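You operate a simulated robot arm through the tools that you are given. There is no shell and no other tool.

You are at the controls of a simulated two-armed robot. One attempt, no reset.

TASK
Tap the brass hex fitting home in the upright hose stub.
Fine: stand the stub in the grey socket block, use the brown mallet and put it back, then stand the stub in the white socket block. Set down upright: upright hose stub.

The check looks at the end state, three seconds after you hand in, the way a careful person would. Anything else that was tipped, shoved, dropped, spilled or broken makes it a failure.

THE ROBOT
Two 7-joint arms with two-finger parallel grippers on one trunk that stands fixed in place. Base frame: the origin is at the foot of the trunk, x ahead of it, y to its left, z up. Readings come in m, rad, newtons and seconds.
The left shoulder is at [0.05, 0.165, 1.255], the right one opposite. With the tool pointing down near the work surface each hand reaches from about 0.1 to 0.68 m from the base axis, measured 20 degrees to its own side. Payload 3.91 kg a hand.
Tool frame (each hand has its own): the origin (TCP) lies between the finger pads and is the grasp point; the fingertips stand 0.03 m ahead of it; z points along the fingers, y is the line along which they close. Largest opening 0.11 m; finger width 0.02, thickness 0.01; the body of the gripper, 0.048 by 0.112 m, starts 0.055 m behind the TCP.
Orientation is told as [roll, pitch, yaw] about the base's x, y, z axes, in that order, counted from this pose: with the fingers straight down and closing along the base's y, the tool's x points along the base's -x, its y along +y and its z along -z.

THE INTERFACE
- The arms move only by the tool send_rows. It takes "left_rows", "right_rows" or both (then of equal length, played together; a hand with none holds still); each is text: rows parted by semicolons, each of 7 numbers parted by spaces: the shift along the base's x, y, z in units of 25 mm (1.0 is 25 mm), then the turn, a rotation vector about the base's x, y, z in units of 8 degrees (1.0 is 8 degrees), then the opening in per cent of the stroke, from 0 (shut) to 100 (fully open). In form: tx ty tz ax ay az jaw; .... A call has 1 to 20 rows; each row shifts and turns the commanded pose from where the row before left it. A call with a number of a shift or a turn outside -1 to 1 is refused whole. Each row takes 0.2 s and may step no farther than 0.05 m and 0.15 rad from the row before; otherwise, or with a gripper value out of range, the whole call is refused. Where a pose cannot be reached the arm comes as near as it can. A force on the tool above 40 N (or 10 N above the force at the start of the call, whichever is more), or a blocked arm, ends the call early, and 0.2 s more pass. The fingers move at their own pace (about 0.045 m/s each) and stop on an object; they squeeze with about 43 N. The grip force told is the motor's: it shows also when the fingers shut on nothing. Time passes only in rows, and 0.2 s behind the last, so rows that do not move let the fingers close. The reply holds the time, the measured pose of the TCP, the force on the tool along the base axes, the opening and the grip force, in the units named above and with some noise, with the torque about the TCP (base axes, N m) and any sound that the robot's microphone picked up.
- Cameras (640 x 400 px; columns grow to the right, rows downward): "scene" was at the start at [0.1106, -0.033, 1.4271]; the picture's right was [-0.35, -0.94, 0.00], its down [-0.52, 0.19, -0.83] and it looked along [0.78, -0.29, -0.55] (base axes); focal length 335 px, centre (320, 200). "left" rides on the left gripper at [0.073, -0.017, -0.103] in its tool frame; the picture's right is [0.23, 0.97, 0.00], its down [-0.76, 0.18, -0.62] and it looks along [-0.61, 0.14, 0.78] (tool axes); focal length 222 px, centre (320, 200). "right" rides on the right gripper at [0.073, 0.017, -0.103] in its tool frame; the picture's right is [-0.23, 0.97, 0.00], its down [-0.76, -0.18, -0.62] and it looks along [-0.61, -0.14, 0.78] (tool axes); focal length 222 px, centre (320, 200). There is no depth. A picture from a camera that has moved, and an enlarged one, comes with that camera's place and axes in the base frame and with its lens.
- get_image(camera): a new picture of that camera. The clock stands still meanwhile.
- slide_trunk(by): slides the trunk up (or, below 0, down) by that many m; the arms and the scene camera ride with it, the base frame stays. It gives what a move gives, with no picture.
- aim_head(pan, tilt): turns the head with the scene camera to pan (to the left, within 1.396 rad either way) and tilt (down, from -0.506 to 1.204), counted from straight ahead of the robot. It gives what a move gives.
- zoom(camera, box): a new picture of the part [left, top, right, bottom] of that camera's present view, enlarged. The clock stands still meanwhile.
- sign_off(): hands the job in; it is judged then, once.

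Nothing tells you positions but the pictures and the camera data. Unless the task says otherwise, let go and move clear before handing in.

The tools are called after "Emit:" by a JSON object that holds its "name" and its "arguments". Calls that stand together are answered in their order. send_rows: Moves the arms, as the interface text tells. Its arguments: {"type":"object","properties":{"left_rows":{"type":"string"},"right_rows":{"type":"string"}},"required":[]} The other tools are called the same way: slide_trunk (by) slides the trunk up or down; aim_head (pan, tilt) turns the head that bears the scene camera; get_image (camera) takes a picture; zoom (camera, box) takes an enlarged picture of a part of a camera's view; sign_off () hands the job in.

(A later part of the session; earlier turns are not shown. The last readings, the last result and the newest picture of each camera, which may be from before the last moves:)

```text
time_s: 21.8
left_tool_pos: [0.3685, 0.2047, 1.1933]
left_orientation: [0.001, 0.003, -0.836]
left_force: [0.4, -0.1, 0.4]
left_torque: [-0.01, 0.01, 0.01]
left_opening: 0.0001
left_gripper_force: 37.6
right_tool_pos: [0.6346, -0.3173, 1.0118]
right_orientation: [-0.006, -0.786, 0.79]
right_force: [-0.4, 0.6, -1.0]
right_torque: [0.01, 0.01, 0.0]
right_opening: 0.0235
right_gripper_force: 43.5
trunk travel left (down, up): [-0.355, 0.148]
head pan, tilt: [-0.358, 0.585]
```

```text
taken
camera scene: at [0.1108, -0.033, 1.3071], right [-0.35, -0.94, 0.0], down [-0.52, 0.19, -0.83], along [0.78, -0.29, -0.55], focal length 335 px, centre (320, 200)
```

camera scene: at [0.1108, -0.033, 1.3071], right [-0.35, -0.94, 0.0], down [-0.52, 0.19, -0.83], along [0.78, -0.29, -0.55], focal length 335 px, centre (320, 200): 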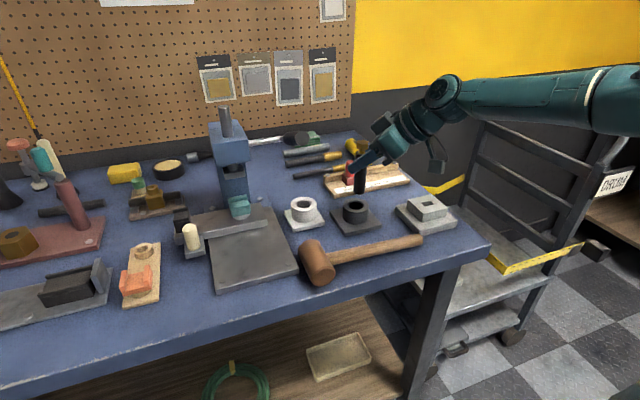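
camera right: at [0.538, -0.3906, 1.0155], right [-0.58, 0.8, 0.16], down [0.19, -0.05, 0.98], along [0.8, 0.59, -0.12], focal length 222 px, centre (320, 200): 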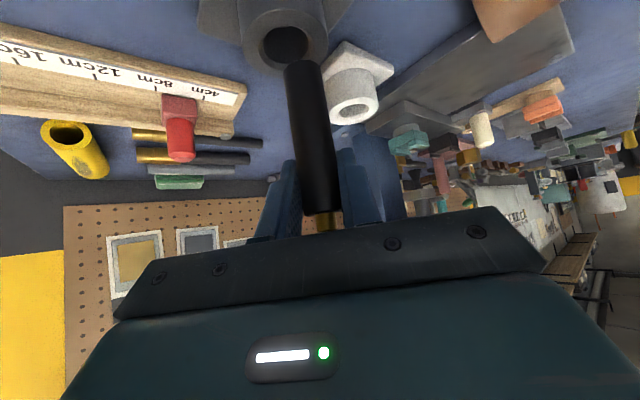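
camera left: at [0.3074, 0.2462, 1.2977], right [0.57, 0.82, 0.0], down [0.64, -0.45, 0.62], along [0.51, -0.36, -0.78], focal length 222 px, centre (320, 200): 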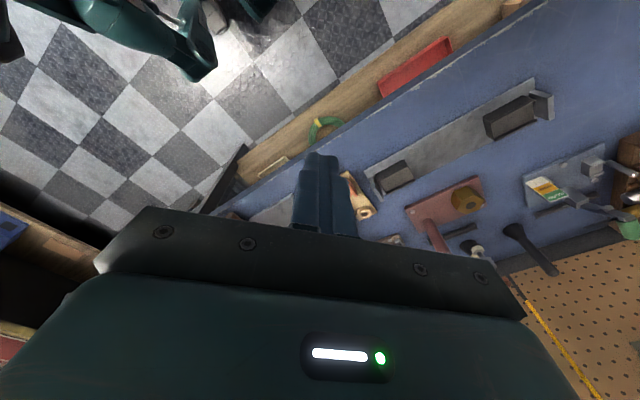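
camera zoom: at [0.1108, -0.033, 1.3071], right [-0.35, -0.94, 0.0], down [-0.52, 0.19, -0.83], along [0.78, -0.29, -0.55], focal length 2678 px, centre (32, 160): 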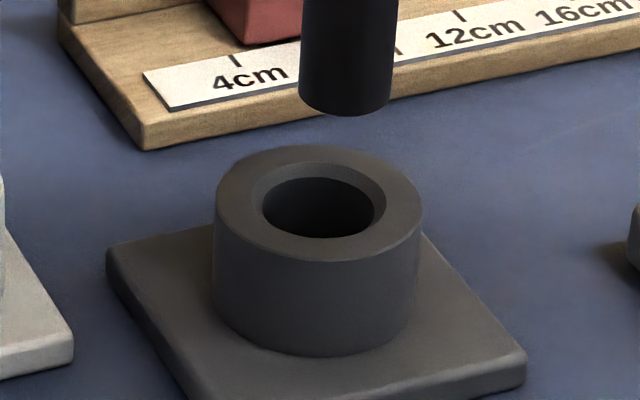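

The block is still in place. With the 45° yaw the arm swings out wide, and the lever isn't in the way at the grey socket, so I'll turn the yaw back to about 0° around the stub's own axis to regain reach.

Emit:
{"name": "send_rows", "arguments": {"right_rows": "0 0 0 0 0 -0.8 5; 0 0 0 0 0 -0.8 5; 0 0 0 0 0 -0.8 5; 0 0 0 0 0 -0.8 5; 0 0 0 0 0 -0.8 5; 0 0 0 0 0 -0.8 5; 0 0 0 0 0 -0.8 5; 0 0 0 0 0 0 5"}}

Emit:
{"name": "get_image", "arguments": {"camera": "scene"}}

Emit:
{"name": "get_image", "arguments": {"camera": "right"}}

```text
time_s: 23.6
left_tool_pos: [0.3674, 0.2032, 1.1934]
left_orientation: [-0.001, -0.001, -0.836]
left_force: [-0.2, -0.3, -0.2]
left_torque: [0.03, 0.02, 0.0]
left_opening: 0.0001
left_gripper_force: 37.6
right_tool_pos: [0.6362, -0.3168, 1.0112]
right_orientation: [-0.009, -0.785, 0.007]
right_force: [0.7, -0.5, 0.1]
right_torque: [0.0, -0.04, -0.01]
right_opening: 0.0231
right_gripper_force: 43.1
trunk travel left (down, up): [-0.355, 0.148]
head pan, tilt: [-0.358, 0.585]
```

```text
taken
camera scene: at [0.1107, -0.0332, 1.3071], right [-0.35, -0.94, 0.0], down [-0.52, 0.19, -0.83], along [0.78, -0.29, -0.55], focal length 335 px, centre (320, 200)
```

scene: 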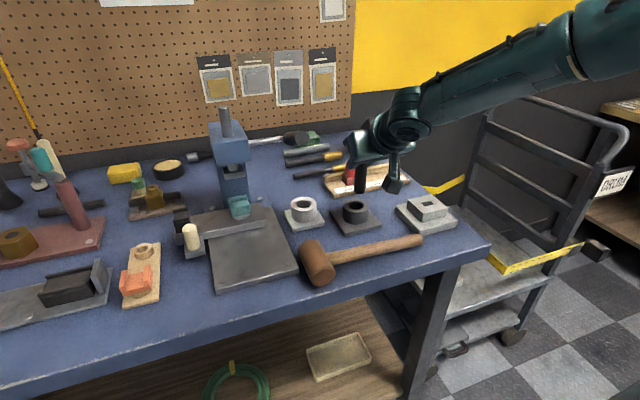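

```text
taken
camera right: at [0.5111, -0.2993, 1.035], right [0.16, 0.98, 0.16], down [0.1, -0.17, 0.98], along [0.98, -0.14, -0.12], focal length 222 px, centre (320, 200)
```

right: 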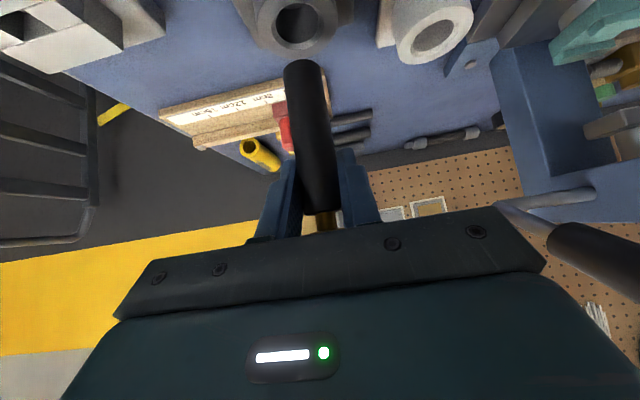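

Emit:
{"name": "zoom", "arguments": {"camera": "right", "box": [220, 0, 380, 100]}}

Emit:
{"name": "zoom", "arguments": {"camera": "scene", "box": [316, 180, 396, 230]}}

```text
4.00 times, centred on (300, 50) of right
camera zoom: at [0.5111, -0.2993, 1.035], right [0.16, 0.98, 0.16], down [0.1, -0.17, 0.98], along [0.98, -0.14, -0.12], focal length 888 px, centre (400, 800)
```

zoom: 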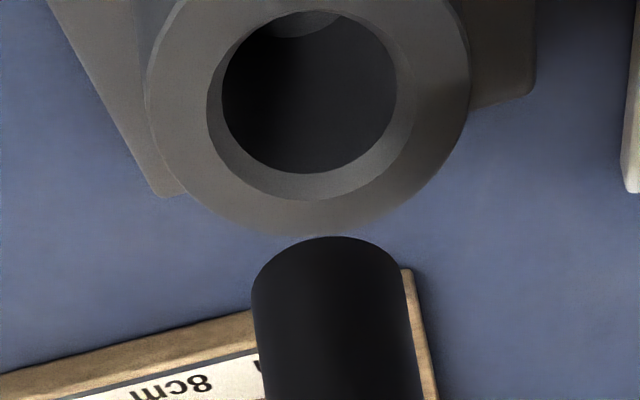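

```text
8.00 times, centred on (356, 205) of scene
camera zoom: at [0.1107, -0.0332, 1.3071], right [-0.35, -0.94, 0.0], down [-0.52, 0.19, -0.83], along [0.78, -0.29, -0.55], focal length 2678 px, centre (32, 160)
```

zoom: 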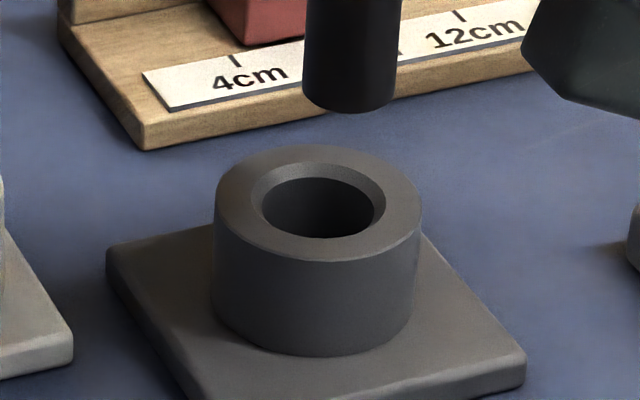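

Depth from the scene view alone is weak, so I'm combining measurements. They put the hole at about (0.6475, -0.316), so I'll shift +12 mm in x, come partway down, and check both reach and alignment.

Emit:
{"name": "send_rows", "arguments": {"right_rows": "0.24 0.02 -0.2 0 0 0 5; 0.24 0.02 -0.2 0 0 0 5; 0 0 -0.3 0 0 0 5; 0 0 -0.2 0 0 0 5; 0 0 0 0 0 0 5"}}

Emit:
{"name": "zoom", "arguments": {"camera": "right", "box": [220, 0, 380, 100]}}

Emit:
{"name": "zoom", "arguments": {"camera": "scene", "box": [316, 180, 396, 230]}}

```text
time_s: 24.8
left_tool_pos: [0.3691, 0.2049, 1.1935]
left_orientation: [-0.001, 0.002, -0.835]
left_force: [0.8, 0.7, 0.7]
left_torque: [0.01, 0.01, -0.02]
left_opening: 0.0
left_gripper_force: 37.5
right_tool_pos: [0.6473, -0.3144, 0.9886]
right_orientation: [-0.008, -0.785, 0.009]
right_force: [-0.4, -0.7, -0.4]
right_torque: [-0.02, 0.01, -0.02]
right_opening: 0.0231
right_gripper_force: 43.3
trunk travel left (down, up): [-0.355, 0.148]
head pan, tilt: [-0.358, 0.585]
```

```text
4.00 times, centred on (300, 50) of right
camera zoom: at [0.5232, -0.2981, 1.012], right [0.16, 0.98, 0.16], down [0.1, -0.17, 0.98], along [0.98, -0.14, -0.12], focal length 888 px, centre (400, 800)
```

zoom: 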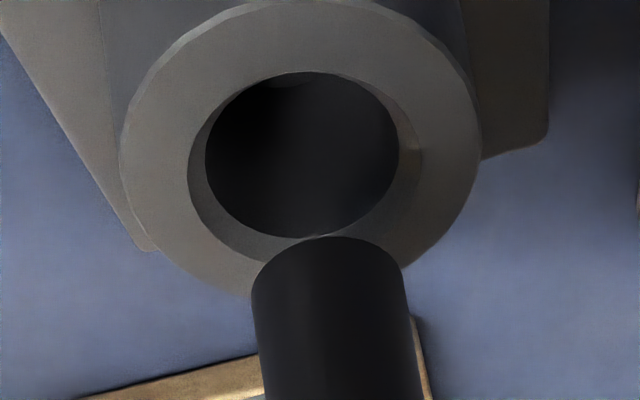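

```text
8.00 times, centred on (356, 205) of scene
camera zoom: at [0.1107, -0.033, 1.3071], right [-0.35, -0.94, 0.0], down [-0.52, 0.19, -0.83], along [0.78, -0.29, -0.55], focal length 2678 px, centre (32, 160)
```

zoom: 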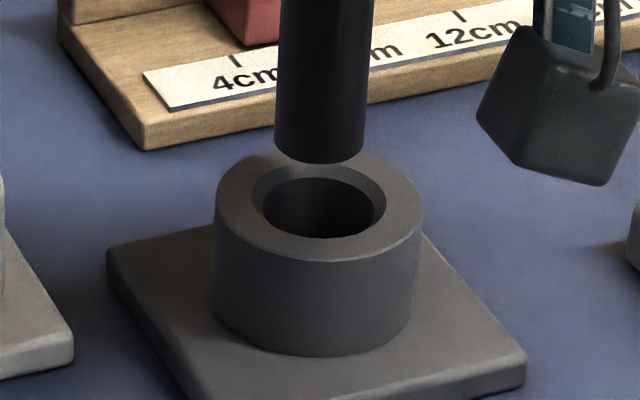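

Alignment is now within about 1 mm on both axes, so I'll descend gently.

Emit:
{"name": "send_rows", "arguments": {"right_rows": "0.02 -0.04 -0.25 0 0 0 5; 0 0 -0.25 0 0 0 5; 0 0 -0.25 0 0 0 5; 0 0 -0.25 0 0 0 5; 0 0 -0.25 0 0 0 5; 0 0 0 0 0 0 5"}}

Emit:
{"name": "zoom", "arguments": {"camera": "scene", "box": [296, 140, 416, 215]}}

```text
time_s: 26.2
left_tool_pos: [0.3676, 0.2036, 1.1933]
left_orientation: [0.0, 0.001, -0.836]
left_force: [-0.4, 0.6, -0.1]
left_torque: [0.0, -0.03, -0.02]
left_opening: 0.0
left_gripper_force: 38.0
right_tool_pos: [0.6486, -0.3153, 0.9581]
right_orientation: [-0.007, -0.786, 0.009]
right_force: [-2.1, 1.3, -0.3]
right_torque: [0.02, 0.14, 0.0]
right_opening: 0.0234
right_gripper_force: 43.1
trunk travel left (down, up): [-0.355, 0.148]
head pan, tilt: [-0.358, 0.585]
```

```text
5.33 times, centred on (356, 178) of scene
camera zoom: at [0.1105, -0.0329, 1.3071], right [-0.35, -0.94, 0.0], down [-0.52, 0.19, -0.83], along [0.78, -0.29, -0.55], focal length 1785 px, centre (128, 320)
```

zoom: 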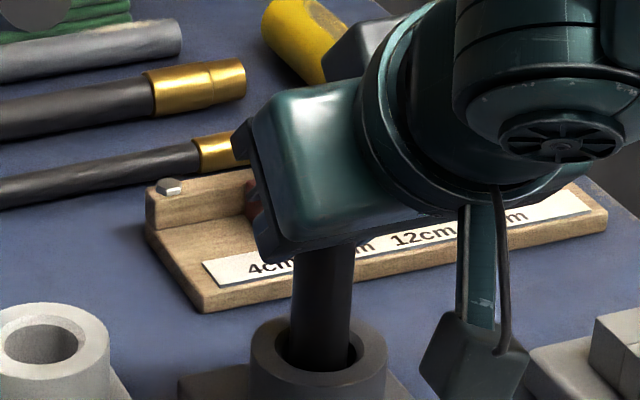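

Emit:
{"name": "send_rows", "arguments": {"right_rows": "0 0 -0.2 0 0 0 5; 0 0 -0.2 0 0 0 5; 0 0 -0.2 0 0 0 5; 0 0 -0.2 0 0 0 5; 0 0 0 0 0 0 5"}}

Emit:
{"name": "zoom", "arguments": {"camera": "right", "box": [200, 60, 440, 210]}}

Emit:
{"name": "zoom", "arguments": {"camera": "scene", "box": [296, 140, 416, 215]}}

```text
time_s: 27.4
left_tool_pos: [0.3685, 0.2051, 1.1939]
left_orientation: [0.002, 0.0, -0.836]
left_force: [-0.6, 0.3, -0.2]
left_torque: [0.01, -0.03, -0.04]
left_opening: 0.0001
left_gripper_force: 37.8
right_tool_pos: [0.6478, -0.3163, 0.9396]
right_orientation: [-0.009, -0.785, 0.009]
right_force: [-0.2, -0.3, 0.0]
right_torque: [0.02, -0.02, 0.01]
right_opening: 0.0233
right_gripper_force: 43.3
trunk travel left (down, up): [-0.355, 0.148]
head pan, tilt: [-0.358, 0.585]
```

```text
2.67 times, centred on (320, 135) of right
camera zoom: at [0.5232, -0.2999, 0.9616], right [0.16, 0.98, 0.15], down [0.1, -0.17, 0.98], along [0.98, -0.14, -0.12], focal length 592 px, centre (320, 373)
```

zoom: 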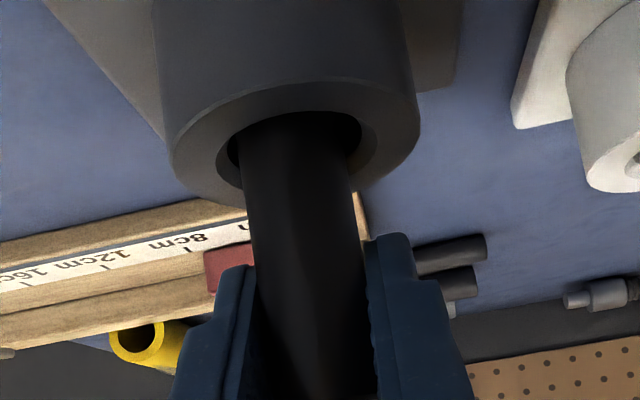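

```text
5.33 times, centred on (356, 178) of scene
camera zoom: at [0.1106, -0.033, 1.3071], right [-0.35, -0.94, 0.0], down [-0.52, 0.19, -0.83], along [0.78, -0.29, -0.55], focal length 1785 px, centre (128, 320)
```

zoom: 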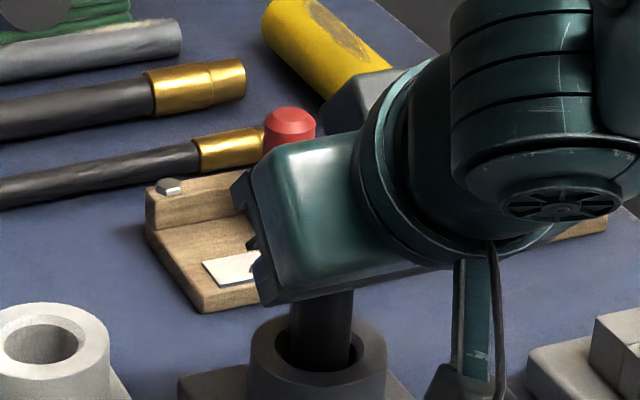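

Emit:
{"name": "send_rows", "arguments": {"right_rows": "0 0 -0.12 0 0 0 5; 0 0 -0.12 0 0 0 5; 0 0 0 0 0 0 5"}}

```text
time_s: 28.2
left_tool_pos: [0.365, 0.206, 1.1952]
left_orientation: [0.001, -0.002, -0.836]
left_force: [0.7, -0.6, 0.1]
left_torque: [0.0, 0.02, -0.03]
left_opening: 0.0
left_gripper_force: 37.7
right_tool_pos: [0.648, -0.3156, 0.9376]
right_orientation: [-0.009, -0.796, 0.009]
right_force: [-6.7, -5.2, 23.4]
right_torque: [-0.2, 0.58, 0.01]
right_opening: 0.0232
right_gripper_force: 42.8
trunk travel left (down, up): [-0.355, 0.148]
head pan, tilt: [-0.358, 0.585]
```

The stub has bottomed out: force in z rose to 23 N with the TCP at z≈0.9376, about 12 mm above its bench height. I'll ease off slightly, open the fingers, and look.

Emit:
{"name": "send_rows", "arguments": {"right_rows": "0 0 0.12 0 0 0 5; 0 0 0.03 0 0 0 5; 0 0 0 0 0 0 30; 0 0 0 0 0 0 50; 0 0 0 0 0 0 60; 0 0 0 0 0 0 60"}}

Emit:
{"name": "zoom", "arguments": {"camera": "right", "box": [200, 60, 440, 210]}}

Emit:
{"name": "zoom", "arguments": {"camera": "scene", "box": [276, 120, 436, 220]}}

```text
time_s: 29.6
left_tool_pos: [0.3693, 0.205, 1.1936]
left_orientation: [0.001, 0.001, -0.836]
left_force: [0.0, 0.4, -1.2]
left_torque: [-0.02, 0.0, 0.03]
left_opening: 0.0
left_gripper_force: 38.3
right_tool_pos: [0.6479, -0.3168, 0.937]
right_orientation: [-0.008, -0.785, 0.009]
right_force: [-0.1, -0.4, 0.0]
right_torque: [-0.01, 0.01, -0.01]
right_opening: 0.066
right_gripper_force: 0.1
trunk travel left (down, up): [-0.355, 0.148]
head pan, tilt: [-0.358, 0.585]
```

```text
2.67 times, centred on (320, 135) of right
camera zoom: at [0.5231, -0.2996, 0.9597], right [0.16, 0.98, 0.16], down [0.1, -0.17, 0.98], along [0.98, -0.14, -0.12], focal length 592 px, centre (320, 373)
```

zoom: 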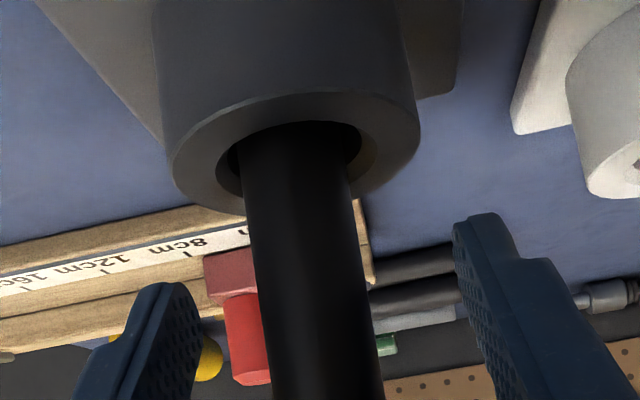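

```text
4.00 times, centred on (356, 170) of scene
camera zoom: at [0.1107, -0.033, 1.3071], right [-0.35, -0.94, 0.0], down [-0.52, 0.19, -0.83], along [0.78, -0.29, -0.55], focal length 1339 px, centre (176, 320)
```

zoom: 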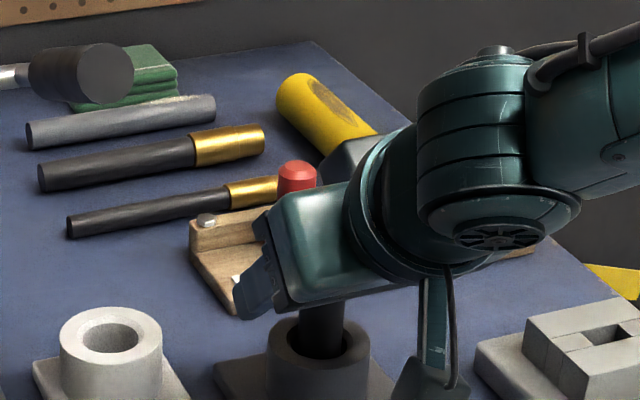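

Released. I'll back out along the tool axis and check that the stub stands properly in the grey socket.

Emit:
{"name": "send_rows", "arguments": {"right_rows": "-0.5 0 0.5 0 0 0 60; -0.7 0 0.7 0 0 0 60; -0.7 0 0.7 0 0 0 60; -0.7 0 0.7 0 0 0 60; -0.7 0 0.7 0 0 0 60; 0 -0.5 0 0 0 0 60"}}

Emit:
{"name": "zoom", "arguments": {"camera": "scene", "box": [276, 120, 436, 220]}}

Emit:
{"name": "zoom", "arguments": {"camera": "right", "box": [200, 40, 440, 210]}}

```text
time_s: 31.0
left_tool_pos: [0.3698, 0.2049, 1.1929]
left_orientation: [0.0, 0.002, -0.836]
left_force: [-0.1, 0.0, 0.3]
left_torque: [-0.01, 0.02, -0.01]
left_opening: 0.0
left_gripper_force: 37.9
right_tool_pos: [0.5649, -0.3278, 1.0181]
right_orientation: [-0.006, -0.785, 0.01]
right_force: [-0.2, -0.6, -0.2]
right_torque: [-0.02, 0.03, 0.02]
right_opening: 0.066
right_gripper_force: 0.1
trunk travel left (down, up): [-0.355, 0.148]
head pan, tilt: [-0.358, 0.585]
```

```text
4.00 times, centred on (356, 170) of scene
camera zoom: at [0.1107, -0.0331, 1.3071], right [-0.35, -0.94, 0.0], down [-0.52, 0.19, -0.83], along [0.78, -0.29, -0.55], focal length 1339 px, centre (176, 320)
```

zoom: 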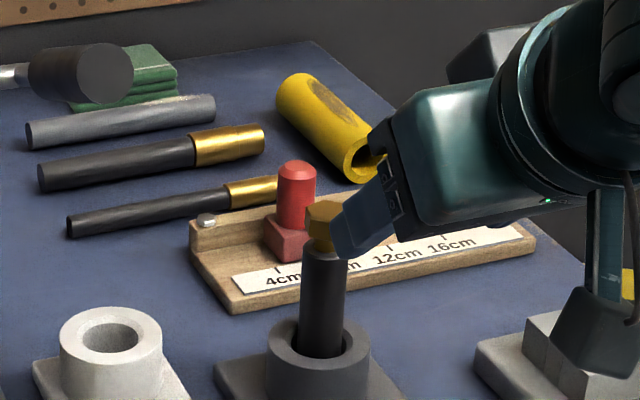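

```text
2.35 times, centred on (320, 125) of right
camera zoom: at [0.4395, -0.3111, 1.0421], right [0.16, 0.98, 0.16], down [0.1, -0.17, 0.98], along [0.98, -0.14, -0.12], focal length 523 px, centre (320, 376)
```

zoom: 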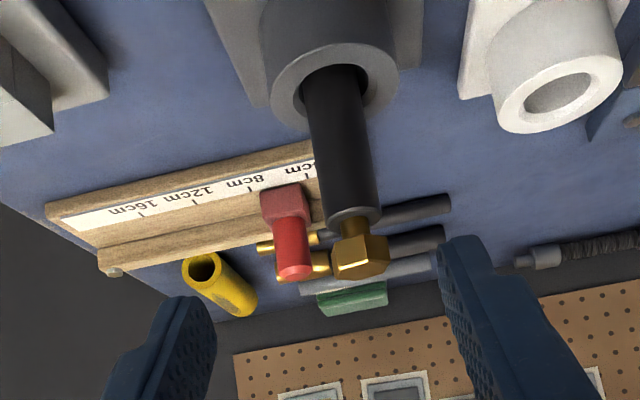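

The stub stands upright in the grey socket, with a visible gap under the hex. Next is the mallet: I'll retreat, level the gripper to point straight down, and yaw 90° so the fingers can straddle the handle.

Emit:
{"name": "send_rows", "arguments": {"right_rows": "-0.6 0 0.4 0 0 0 60; -0.7 0 0.4 0 0 0 60; -0.7 0 0.4 0 0 0 60; -0.2 0 0.2 0 0.8 0 60; 0 0 0 0 0.8 0 60; 0 0 0 0 0.8 0 60; 0 0 0 0 0.8 0 60; 0 0 0 0 0.8 0 60; 0 0 0 0 0.8 0 60; 0 0 0 0 0.82 0 60"}}

Emit:
{"name": "send_rows", "arguments": {"right_rows": "0 0 0 0 0 0.95 60; 0 0 0 0 0 0.95 60; 0 0 0 0 0 0.95 60; 0 0 0 0 0 0.95 60; 0 0 0 0 0 0.95 60; 0 0 0 0 0 0.95 60; 0 0 0 0 0 0.95 60; 0 0 0 0 0 0.95 60; 0 0 0 0 0 0.95 60; 0 0 0 0 0 0.95 60; 0 0 0 0 0 0.95 60; 0 0 0 0 0 0.8 60; 0 0 0 0 0 0 60"}}

Emit:
{"name": "get_image", "arguments": {"camera": "scene"}}

Emit:
{"name": "get_image", "arguments": {"camera": "right"}}

```text
time_s: 33.2
left_tool_pos: [0.3692, 0.2044, 1.1936]
left_orientation: [-0.003, 0.002, -0.837]
left_force: [0.5, -0.7, 1.1]
left_torque: [0.0, -0.04, -0.02]
left_opening: 0.0
left_gripper_force: 37.9
right_tool_pos: [0.5103, -0.3287, 1.0537]
right_orientation: [-0.001, 0.001, 0.006]
right_force: [0.4, 0.2, -0.4]
right_torque: [0.02, -0.02, -0.03]
right_opening: 0.066
right_gripper_force: 0.1
trunk travel left (down, up): [-0.355, 0.148]
head pan, tilt: [-0.358, 0.585]
```

```text
time_s: 36.0
left_tool_pos: [0.3685, 0.2042, 1.1928]
left_orientation: [0.001, -0.001, -0.837]
left_force: [-0.7, -0.1, -0.9]
left_torque: [0.01, 0.02, 0.01]
left_opening: 0.0
left_gripper_force: 38.0
right_tool_pos: [0.5112, -0.3286, 1.0544]
right_orientation: [-0.001, 0.0, 1.582]
right_force: [0.4, 0.1, 0.0]
right_torque: [0.0, 0.0, -0.02]
right_opening: 0.0664
right_gripper_force: 0.1
trunk travel left (down, up): [-0.355, 0.148]
head pan, tilt: [-0.358, 0.585]
```

```text
taken
camera scene: at [0.1106, -0.0329, 1.3071], right [-0.35, -0.94, 0.0], down [-0.52, 0.19, -0.83], along [0.78, -0.29, -0.55], focal length 335 px, centre (320, 200)
```

scene: 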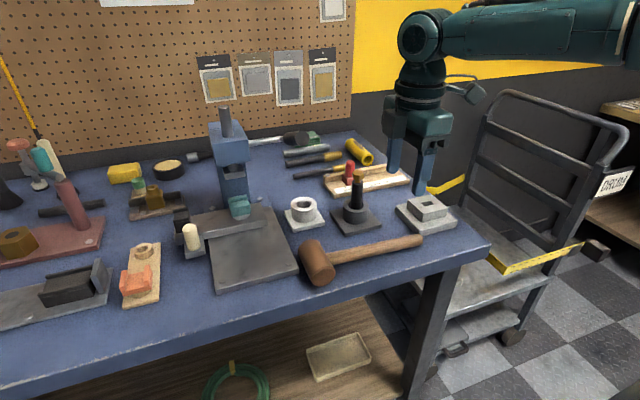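

```text
taken
camera right: at [0.4939, -0.4013, 1.1591], right [-0.98, 0.22, 0.0], down [0.17, 0.76, 0.62], along [0.14, 0.61, -0.78], focal length 222 px, centre (320, 200)
```

right: 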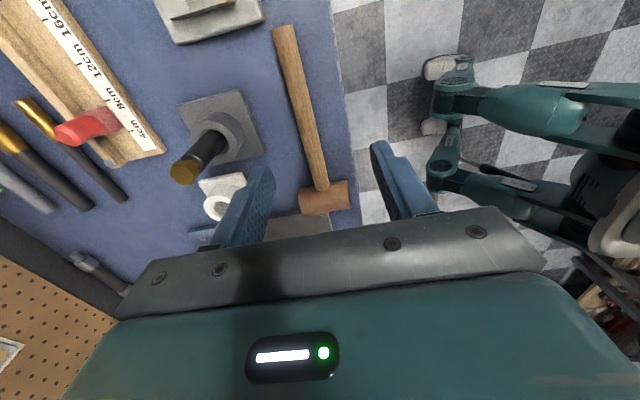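

Emit:
{"name": "zoom", "arguments": {"camera": "right", "box": [220, 10, 420, 230]}}

Emit:
{"name": "zoom", "arguments": {"camera": "scene", "box": [290, 220, 440, 300]}}

```text
1.82 times, centred on (320, 120) of right
camera zoom: at [0.4939, -0.4013, 1.1591], right [-0.98, 0.22, 0.0], down [0.17, 0.76, 0.62], along [0.14, 0.61, -0.78], focal length 404 px, centre (320, 346)
```

zoom: 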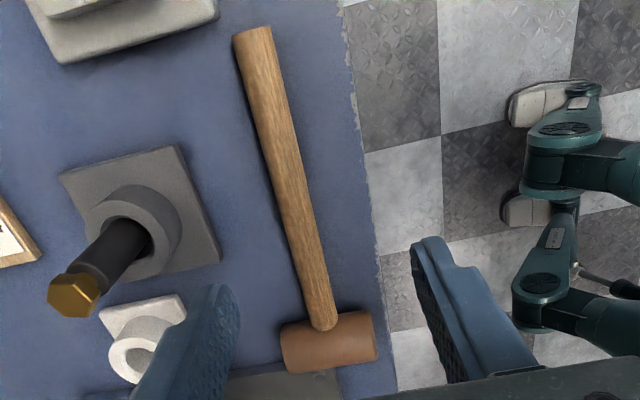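

```text
4.27 times, centred on (365, 260) of scene
camera zoom: at [0.1106, -0.0329, 1.3071], right [-0.35, -0.94, 0.0], down [-0.52, 0.19, -0.83], along [0.78, -0.29, -0.55], focal length 1428 px, centre (128, -56)
```

zoom: 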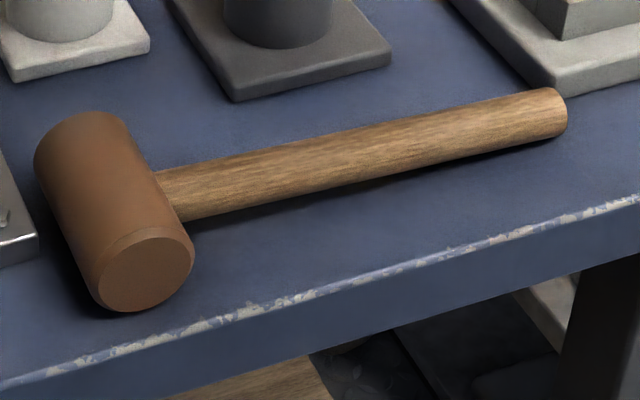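

The right camera puts the handle running from (0.534, -0.208) to (0.531, -0.405), with the head centred at (0.5345, -0.1815). I'll straddle the handle at y≈-0.25, clear of the lever, and lower.

Emit:
{"name": "send_rows", "arguments": {"right_rows": "0.221 0.786 -0.54 0 0 0 60; 0.221 0.786 -0.54 0 0 0 60; 0.221 0.786 -0.54 0 0 0 60; 0.221 0.786 -0.54 0 0 0 60; 0 0 -0.6 0 0 0 60; 0 0 -0.6 0 0 0 60; 0 0 0 0 0 0 60"}}

Emit:
{"name": "get_image", "arguments": {"camera": "right"}}

Emit:
{"name": "zoom", "arguments": {"camera": "scene", "box": [240, 100, 480, 300]}}

```text
time_s: 37.6
left_tool_pos: [0.3697, 0.2054, 1.1951]
left_orientation: [0.0, -0.001, -0.836]
left_force: [0.1, 0.6, 0.7]
left_torque: [-0.01, -0.02, 0.0]
left_opening: 0.0
left_gripper_force: 37.8
right_tool_pos: [0.5342, -0.249, 0.9706]
right_orientation: [-0.002, -0.002, 1.577]
right_force: [-1.4, -0.7, 0.4]
right_torque: [-0.01, 0.01, 0.03]
right_opening: 0.0658
right_gripper_force: 0.1
trunk travel left (down, up): [-0.355, 0.148]
head pan, tilt: [-0.358, 0.585]
```

```text
taken
camera right: at [0.516, -0.3218, 1.0737], right [-0.98, 0.22, 0.0], down [0.17, 0.76, 0.62], along [0.14, 0.61, -0.78], focal length 222 px, centre (320, 200)
```

right: 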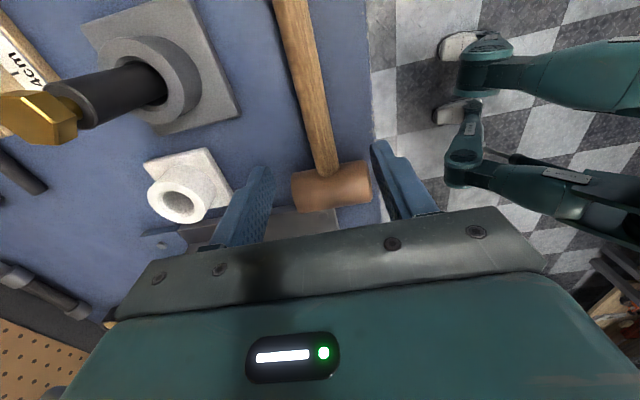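

```text
2.00 times, centred on (360, 200) of scene
camera zoom: at [0.1106, -0.0329, 1.3071], right [-0.35, -0.94, 0.0], down [-0.52, 0.19, -0.83], along [0.78, -0.29, -0.55], focal length 670 px, centre (240, 200)
```

zoom: 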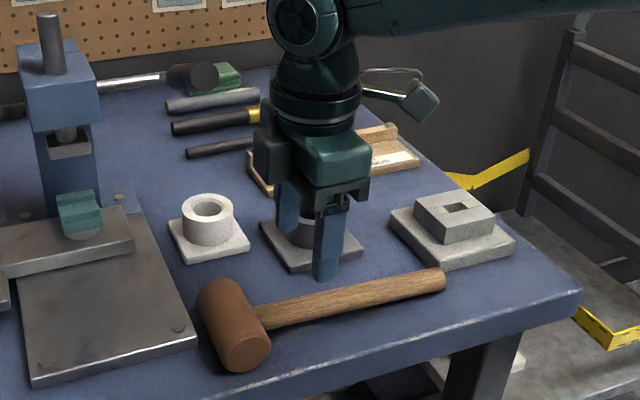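

The fingers straddle the handle. A box on the gripper's far side explains the earlier lever contact, and it clears the lever here. I'll lower the last 8 cm slowly.

Emit:
{"name": "send_rows", "arguments": {"right_rows": "0 0 -0.6 0 0 0 60; 0 0 -0.6 0 0 0 60; 0 0 -0.6 0 0 0 60; 0 0 -0.6 0 0 0 60; 0 0 -0.4 0 0 0 60; 0 0 -0.25 0 0 0 60; 0 0 0 0 0 0 60"}}

Emit:
{"name": "get_image", "arguments": {"camera": "right"}}

Emit:
{"name": "zoom", "arguments": {"camera": "scene", "box": [240, 120, 480, 300]}}

```text
time_s: 39.2
left_tool_pos: [0.3688, 0.2037, 1.1929]
left_orientation: [-0.001, 0.001, -0.836]
left_force: [-0.9, 0.2, 0.1]
left_torque: [0.0, 0.0, -0.01]
left_opening: 0.0
left_gripper_force: 37.8
right_tool_pos: [0.5284, -0.2525, 0.8954]
right_orientation: [-0.003, -0.003, 1.58]
right_force: [0.2, 0.2, -0.2]
right_torque: [0.04, 0.0, 0.02]
right_opening: 0.0658
right_gripper_force: 0.1
right hand out of reach, approached as far as the arm can: row 6
trunk travel left (down, up): [-0.355, 0.148]
head pan, tilt: [-0.358, 0.585]
```

```text
taken
camera right: at [0.5111, -0.3251, 1.0007], right [-0.98, 0.22, 0.0], down [0.17, 0.76, 0.63], along [0.14, 0.61, -0.78], focal length 222 px, centre (320, 200)
```

right: 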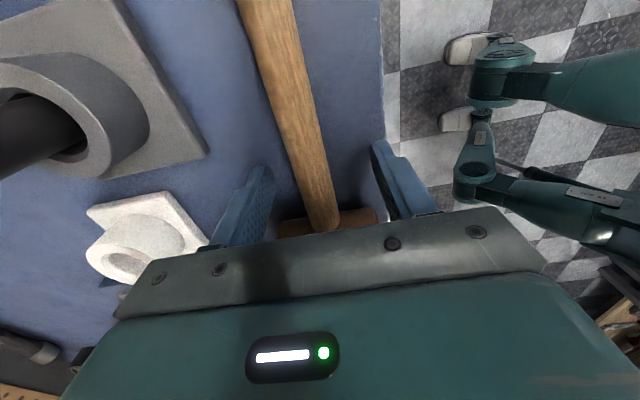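

```text
2.22 times, centred on (360, 210) of scene
camera zoom: at [0.1106, -0.0329, 1.3071], right [-0.35, -0.94, 0.0], down [-0.52, 0.19, -0.83], along [0.78, -0.29, -0.55], focal length 744 px, centre (231, 178)
```

zoom: 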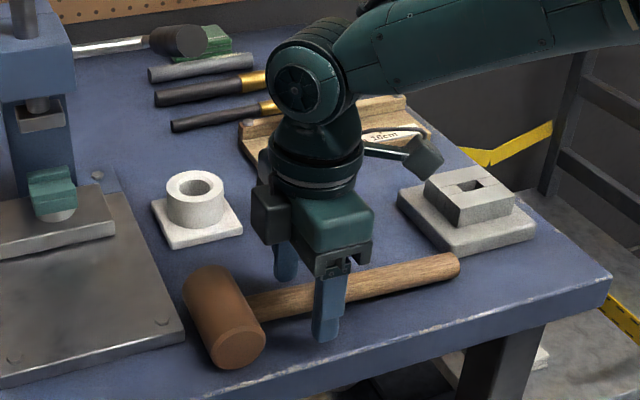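

The arm hit its limit just short here, because the lowered shoulder makes straight-down poses harder for the wrist. I'll raise the trunk 10 cm and then lower the hand again.

Emit:
{"name": "slide_trunk", "arguments": {"by": 0.1}}

Emit:
{"name": "send_rows", "arguments": {"right_rows": "0.2 0.08 -0.5 0 0 0 60; 0 0 -0.6 0 0 0 60; 0 0 -0.6 0 0 0 60; 0 0 -0.6 0 0 0 60; 0 0 -0.6 0 0 0 60; 0 0 -0.6 0 0 0 60; 0 0 -0.5 0 0 0 60; 0 0 0 0 0 0 60"}}

Emit:
{"name": "get_image", "arguments": {"camera": "right"}}

Emit:
{"name": "zoom", "arguments": {"camera": "scene", "box": [240, 160, 480, 340]}}

```text
time_s: 40.5
left_tool_pos: [0.3693, 0.2059, 1.2941]
left_orientation: [0.002, 0.002, -0.836]
left_force: [0.8, 0.0, 0.1]
left_torque: [-0.02, -0.01, 0.0]
left_opening: 0.0
left_gripper_force: 38.2
right_tool_pos: [0.5292, -0.2521, 0.9961]
right_orientation: [-0.004, -0.001, 1.576]
right_force: [-0.3, 0.2, -0.1]
right_torque: [-0.02, -0.04, 0.01]
right_opening: 0.0661
right_gripper_force: 0.1
trunk travel left (down, up): [-0.455, 0.048]
head pan, tilt: [-0.358, 0.585]
```

```text
time_s: 42.4
left_tool_pos: [0.3692, 0.2052, 1.2924]
left_orientation: [0.001, 0.0, -0.836]
left_force: [-0.2, 0.1, -0.6]
left_torque: [-0.03, 0.03, -0.01]
left_opening: 0.0
left_gripper_force: 37.7
right_tool_pos: [0.4904, -0.2756, 0.9325]
right_orientation: [-0.004, -0.003, 1.578]
right_force: [0.1, -0.1, -1.1]
right_torque: [-0.05, 0.04, 0.0]
right_opening: 0.0659
right_gripper_force: 0.0
right hand out of reach, approached as far as the arm can: row 1, 2, 3, 4, 5, 6, 7
trunk travel left (down, up): [-0.455, 0.048]
head pan, tilt: [-0.358, 0.585]
```

```text
taken
camera right: at [0.4735, -0.3484, 1.0375], right [-0.98, 0.22, 0.0], down [0.17, 0.76, 0.63], along [0.14, 0.61, -0.78], focal length 222 px, centre (320, 200)
```

right: 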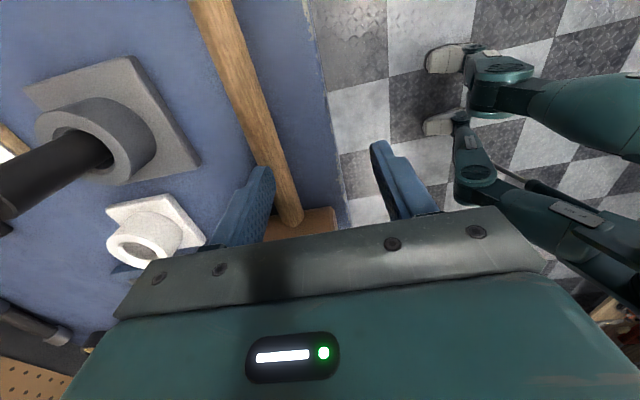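

```text
2.22 times, centred on (360, 250) of scene
camera zoom: at [0.1106, -0.0329, 1.4071], right [-0.35, -0.94, 0.0], down [-0.52, 0.19, -0.83], along [0.78, -0.29, -0.55], focal length 744 px, centre (231, 89)
```

zoom: 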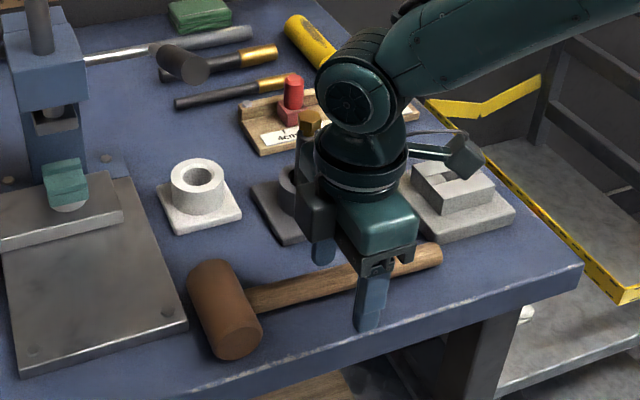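

Raising the trunk made reach worse, so the arm is limited by extension in this pose. I'll lift the hand clear, lower the trunk well below its earlier height, and try again.

Emit:
{"name": "send_rows", "arguments": {"right_rows": "0 0 0.95 0 0 0 60; 0 0 0.95 0 0 0 60; 0 0 0.95 0 0 0 60; 0 0 0.95 0 0 0 60; 0 0 0.95 0 0 0 60; 0 0 0.95 0 0 0 60; 0 0 0.95 0 0 0 60; 0 0 0 0 0 0 60"}}

Emit:
{"name": "slide_trunk", "arguments": {"by": -0.15}}

```text
time_s: 44.1
left_tool_pos: [0.3682, 0.2039, 1.2933]
left_orientation: [0.0, 0.001, -0.836]
left_force: [0.0, 0.1, 0.3]
left_torque: [0.01, -0.02, 0.01]
left_opening: 0.0
left_gripper_force: 37.8
right_tool_pos: [0.4917, -0.276, 1.0996]
right_orientation: [-0.004, -0.002, 1.578]
right_force: [-0.1, -0.1, -0.2]
right_torque: [0.0, 0.01, 0.01]
right_opening: 0.0661
right_gripper_force: 0.0
trunk travel left (down, up): [-0.455, 0.048]
head pan, tilt: [-0.358, 0.585]
```

```text
time_s: 45.9
left_tool_pos: [0.368, 0.2048, 1.1439]
left_orientation: [0.0, -0.001, -0.837]
left_force: [-0.1, 0.4, -0.1]
left_torque: [-0.05, 0.0, 0.0]
left_opening: 0.0002
left_gripper_force: 37.6
right_tool_pos: [0.492, -0.2757, 0.9489]
right_orientation: [-0.004, -0.002, 1.579]
right_force: [0.7, -0.2, 0.4]
right_torque: [-0.02, 0.04, 0.01]
right_opening: 0.0658
right_gripper_force: 0.1
trunk travel left (down, up): [-0.305, 0.198]
head pan, tilt: [-0.358, 0.585]
```

Emit:
{"name": "send_rows", "arguments": {"right_rows": "0.82 0.51 0 0 0 0 60; 0.83 0.51 0 0 0 0 60; 0 0 -0.5 0 0 0 60; 0 0 -0.5 0 0 0 60; 0 0 -0.5 0 0 0 60; 0 0 -0.5 0 0 0 60; 0 0 -0.25 0 0 0 60; 0 0 0 0 0 0 60"}}

Emit:
{"name": "get_image", "arguments": {"camera": "right"}}

Emit:
{"name": "zoom", "arguments": {"camera": "scene", "box": [240, 120, 480, 280]}}

```text
time_s: 47.7
left_tool_pos: [0.3681, 0.2051, 1.1426]
left_orientation: [0.0, 0.0, -0.836]
left_force: [0.0, 0.6, 0.5]
left_torque: [-0.01, 0.04, -0.03]
left_opening: 0.0001
left_gripper_force: 37.3
right_tool_pos: [0.5314, -0.2495, 0.8939]
right_orientation: [-0.004, -0.002, 1.577]
right_force: [0.6, 1.1, 0.7]
right_torque: [0.0, -0.01, 0.02]
right_opening: 0.066
right_gripper_force: 0.1
trunk travel left (down, up): [-0.305, 0.198]
head pan, tilt: [-0.358, 0.585]
```

```text
taken
camera right: at [0.5152, -0.3231, 0.9986], right [-0.98, 0.22, 0.0], down [0.17, 0.76, 0.63], along [0.14, 0.61, -0.78], focal length 222 px, centre (320, 200)
```

right: 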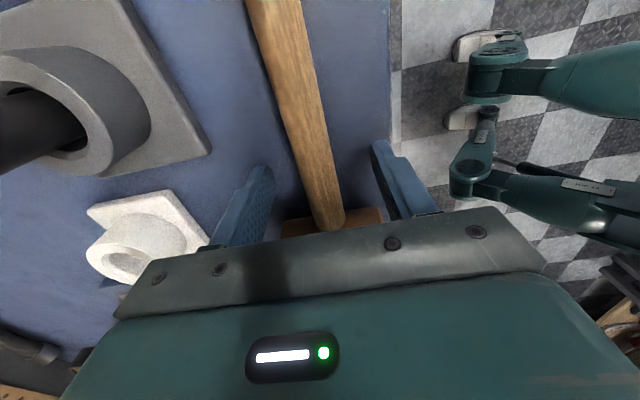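

```text
2.50 times, centred on (360, 200) of scene
camera zoom: at [0.1106, -0.0329, 1.2571], right [-0.35, -0.94, 0.0], down [-0.52, 0.19, -0.83], along [0.78, -0.29, -0.55], focal length 837 px, centre (220, 200)
```

zoom: 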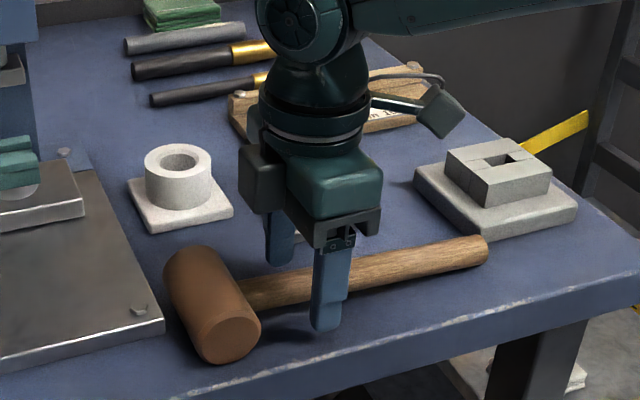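

The pose is reached and the handle lies centred between the fingers. I'll lower a few millimetres more and close.

Emit:
{"name": "send_rows", "arguments": {"right_rows": "0.06 0 -0.16 0 0 0 60; 0 0 0 0 0 0 60; 0 0 0 0 0 0 30; 0 0 0 0 0 0 10; 0 0 0 0 0 0 5; 0 0 0 0 0 0 5; 0 0 0 0 0 0 5; 0 0 0 0 0 0 5"}}

Emit:
{"name": "get_image", "arguments": {"camera": "right"}}

Emit:
{"name": "zoom", "arguments": {"camera": "scene", "box": [240, 120, 480, 280]}}

```text
time_s: 49.5
left_tool_pos: [0.3682, 0.205, 1.1431]
left_orientation: [-0.001, 0.002, -0.837]
left_force: [-0.7, 0.3, -0.5]
left_torque: [0.02, 0.01, -0.02]
left_opening: 0.0001
left_gripper_force: 38.2
right_tool_pos: [0.5343, -0.2496, 0.8895]
right_orientation: [-0.003, -0.003, 1.577]
right_force: [0.0, 0.3, 0.1]
right_torque: [-0.02, -0.02, -0.13]
right_opening: 0.0232
right_gripper_force: 43.0
trunk travel left (down, up): [-0.305, 0.198]
head pan, tilt: [-0.358, 0.585]
```

```text
taken
camera right: at [0.517, -0.323, 0.9947], right [-0.98, 0.22, 0.0], down [0.17, 0.76, 0.63], along [0.14, 0.61, -0.78], focal length 222 px, centre (320, 200)
```

right: 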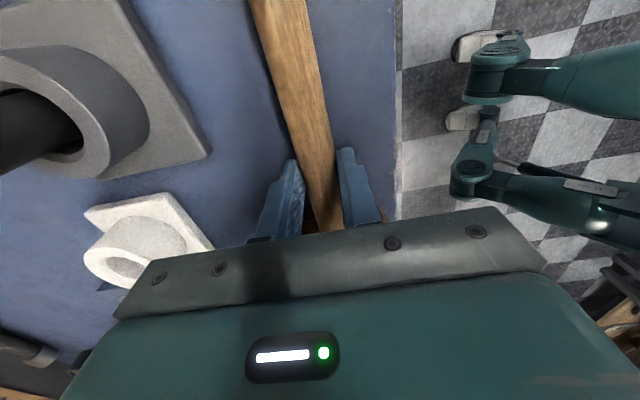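

```text
2.50 times, centred on (360, 200) of scene
camera zoom: at [0.1107, -0.0329, 1.2571], right [-0.35, -0.94, 0.0], down [-0.52, 0.19, -0.83], along [0.78, -0.29, -0.55], focal length 837 px, centre (220, 200)
```

zoom: 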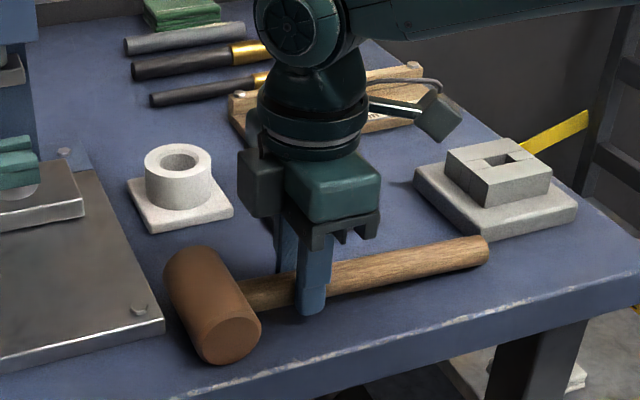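

The mallet handle is held firmly at 23 mm. I'll remember this pose for putting it back: (0.534, -0.2496, 0.8895), yaw 90°. Next I'll lift it, drawing back and to the right away from the lever.

Emit:
{"name": "send_rows", "arguments": {"right_rows": "0 0 0.5 0 0 0 3; -0.4 0 0.6 0 0 0 3; -0.8 0 0.8 0 0 0 3; -0.4 -0.4 0.9 0 0 0 3; 0 -0.8 0.9 0 0 0 3; 0 -0.8 0.9 0 0 0 3; 0 -0.8 0.9 0 0 0 3; 0 -0.4 0.5 0 0 0 3; 0 0 0 0 0 0 3"}}

Emit:
{"name": "get_image", "arguments": {"camera": "scene"}}

Emit:
{"name": "get_image", "arguments": {"camera": "right"}}

```text
time_s: 51.5
left_tool_pos: [0.3693, 0.2044, 1.1435]
left_orientation: [0.0, 0.002, -0.836]
left_force: [0.6, 0.2, -0.2]
left_torque: [-0.02, -0.03, -0.01]
left_opening: 0.0
left_gripper_force: 37.4
right_tool_pos: [0.4956, -0.3309, 1.0393]
right_orientation: [-0.004, -0.002, 1.577]
right_force: [-0.1, 0.0, -4.0]
right_torque: [-0.07, -0.01, 0.02]
right_opening: 0.0234
right_gripper_force: 42.8
trunk travel left (down, up): [-0.305, 0.198]
head pan, tilt: [-0.358, 0.585]
```

```text
taken
camera scene: at [0.111, -0.0331, 1.2571], right [-0.35, -0.94, 0.0], down [-0.52, 0.19, -0.83], along [0.78, -0.29, -0.55], focal length 335 px, centre (320, 200)
```

scene: 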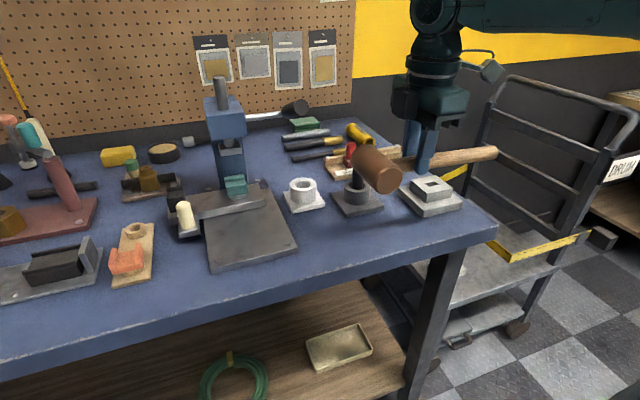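

```text
taken
camera right: at [0.4776, -0.4034, 1.1436], right [-0.98, 0.22, 0.0], down [0.17, 0.76, 0.63], along [0.14, 0.61, -0.78], focal length 222 px, centre (320, 200)
```

right: 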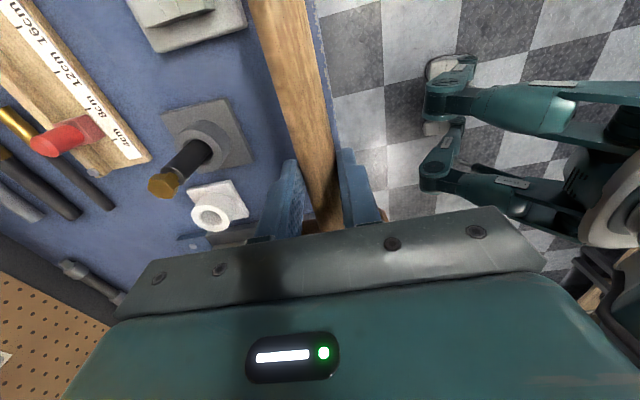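

The mallet hangs steady in the grip, with about a 4 N load. Now I'll roll it about the handle axis by turning the gripper to point forward, so the head's face points down.

Emit:
{"name": "send_rows", "arguments": {"right_rows": "0 0 0 0 -0.9375 0 3; 0 0 0 0 -0.9375 0 3; 0 0 0 0 -0.9375 0 3; 0 0 0 0 -0.9375 0 3; 0 0 0 0 -0.9375 0 3; 0 0 0 0 -0.9375 0 3; 0 0 0 0 0 0 3"}}

Emit:
{"name": "get_image", "arguments": {"camera": "scene"}}

```text
time_s: 53.1
left_tool_pos: [0.3692, 0.2045, 1.1428]
left_orientation: [0.0, 0.001, -0.837]
left_force: [-1.2, -0.6, -0.1]
left_torque: [-0.02, -0.03, 0.04]
left_opening: 0.0
left_gripper_force: 38.0
right_tool_pos: [0.4946, -0.3313, 1.038]
right_orientation: [-0.788, 0.002, 1.577]
right_force: [-0.2, 0.5, -4.1]
right_torque: [-0.11, -0.01, -0.02]
right_opening: 0.0233
right_gripper_force: 43.0
trunk travel left (down, up): [-0.305, 0.198]
head pan, tilt: [-0.358, 0.585]
```

```text
taken
camera scene: at [0.1109, -0.0331, 1.2571], right [-0.35, -0.94, 0.0], down [-0.52, 0.19, -0.83], along [0.78, -0.29, -0.55], focal length 335 px, centre (320, 200)
```

scene: 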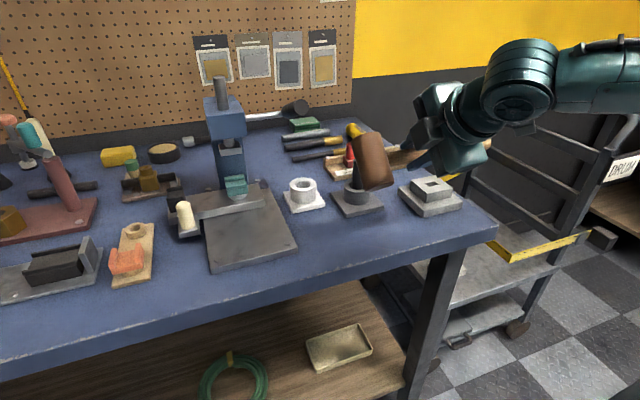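

Emit:
{"name": "send_rows", "arguments": {"right_rows": "0 0 0.2 0 -0.9375 0 3; 0 0 0.2 0 -0.9375 0 3; 0 0 0.2 0 -0.9375 0 3; 0 0 0.2 0 -0.9375 0 3; 0 0 0 0 -0.9375 0 3; 0 0 0 0 -0.9375 0 3; 0 0 0 0 0 0 3"}}

Emit:
{"name": "get_image", "arguments": {"camera": "scene"}}

Emit:
{"name": "zoom", "arguments": {"camera": "scene", "box": [310, 90, 470, 210]}}

Emit:
{"name": "get_image", "arguments": {"camera": "right"}}

```text
time_s: 54.7
left_tool_pos: [0.3685, 0.2052, 1.1433]
left_orientation: [0.0, 0.003, -0.837]
left_force: [-0.3, 0.4, 0.1]
left_torque: [-0.03, 0.01, -0.01]
left_opening: 0.0
left_gripper_force: 37.4
right_tool_pos: [0.4955, -0.3307, 1.0594]
right_orientation: [-1.575, 0.005, 1.572]
right_force: [-0.2, 0.0, -4.2]
right_torque: [-0.11, 0.1, -0.02]
right_opening: 0.0232
right_gripper_force: 43.4
trunk travel left (down, up): [-0.305, 0.198]
head pan, tilt: [-0.358, 0.585]
```

```text
taken
camera scene: at [0.1109, -0.0331, 1.2571], right [-0.35, -0.94, 0.0], down [-0.52, 0.19, -0.83], along [0.78, -0.29, -0.55], focal length 335 px, centre (320, 200)
```

scene: 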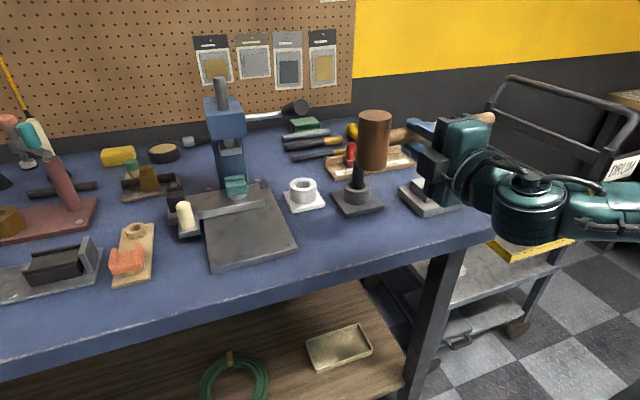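

```text
3.33 times, centred on (390, 150) of scene
camera zoom: at [0.1109, -0.0331, 1.2571], right [-0.35, -0.94, 0.0], down [-0.52, 0.19, -0.83], along [0.78, -0.29, -0.55], focal length 1116 px, centre (87, 367)
```

zoom: 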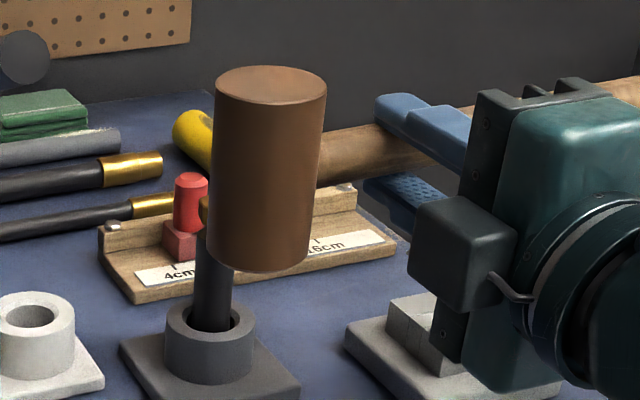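

```text
taken
camera right: at [0.3912, -0.404, 1.0431], right [0.0, 0.22, -0.97], down [-0.63, 0.76, 0.17], along [0.78, 0.61, 0.14], focal length 222 px, centre (320, 200)
```

right: 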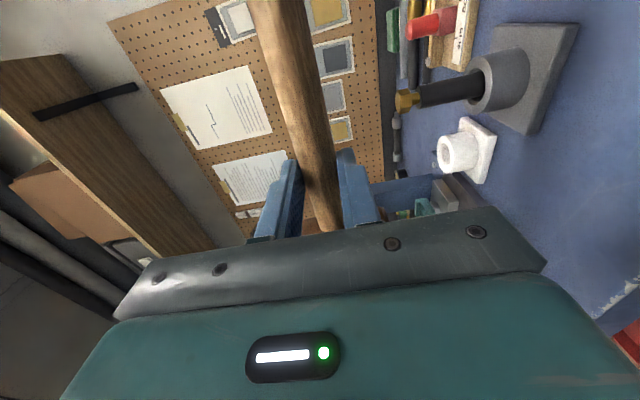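

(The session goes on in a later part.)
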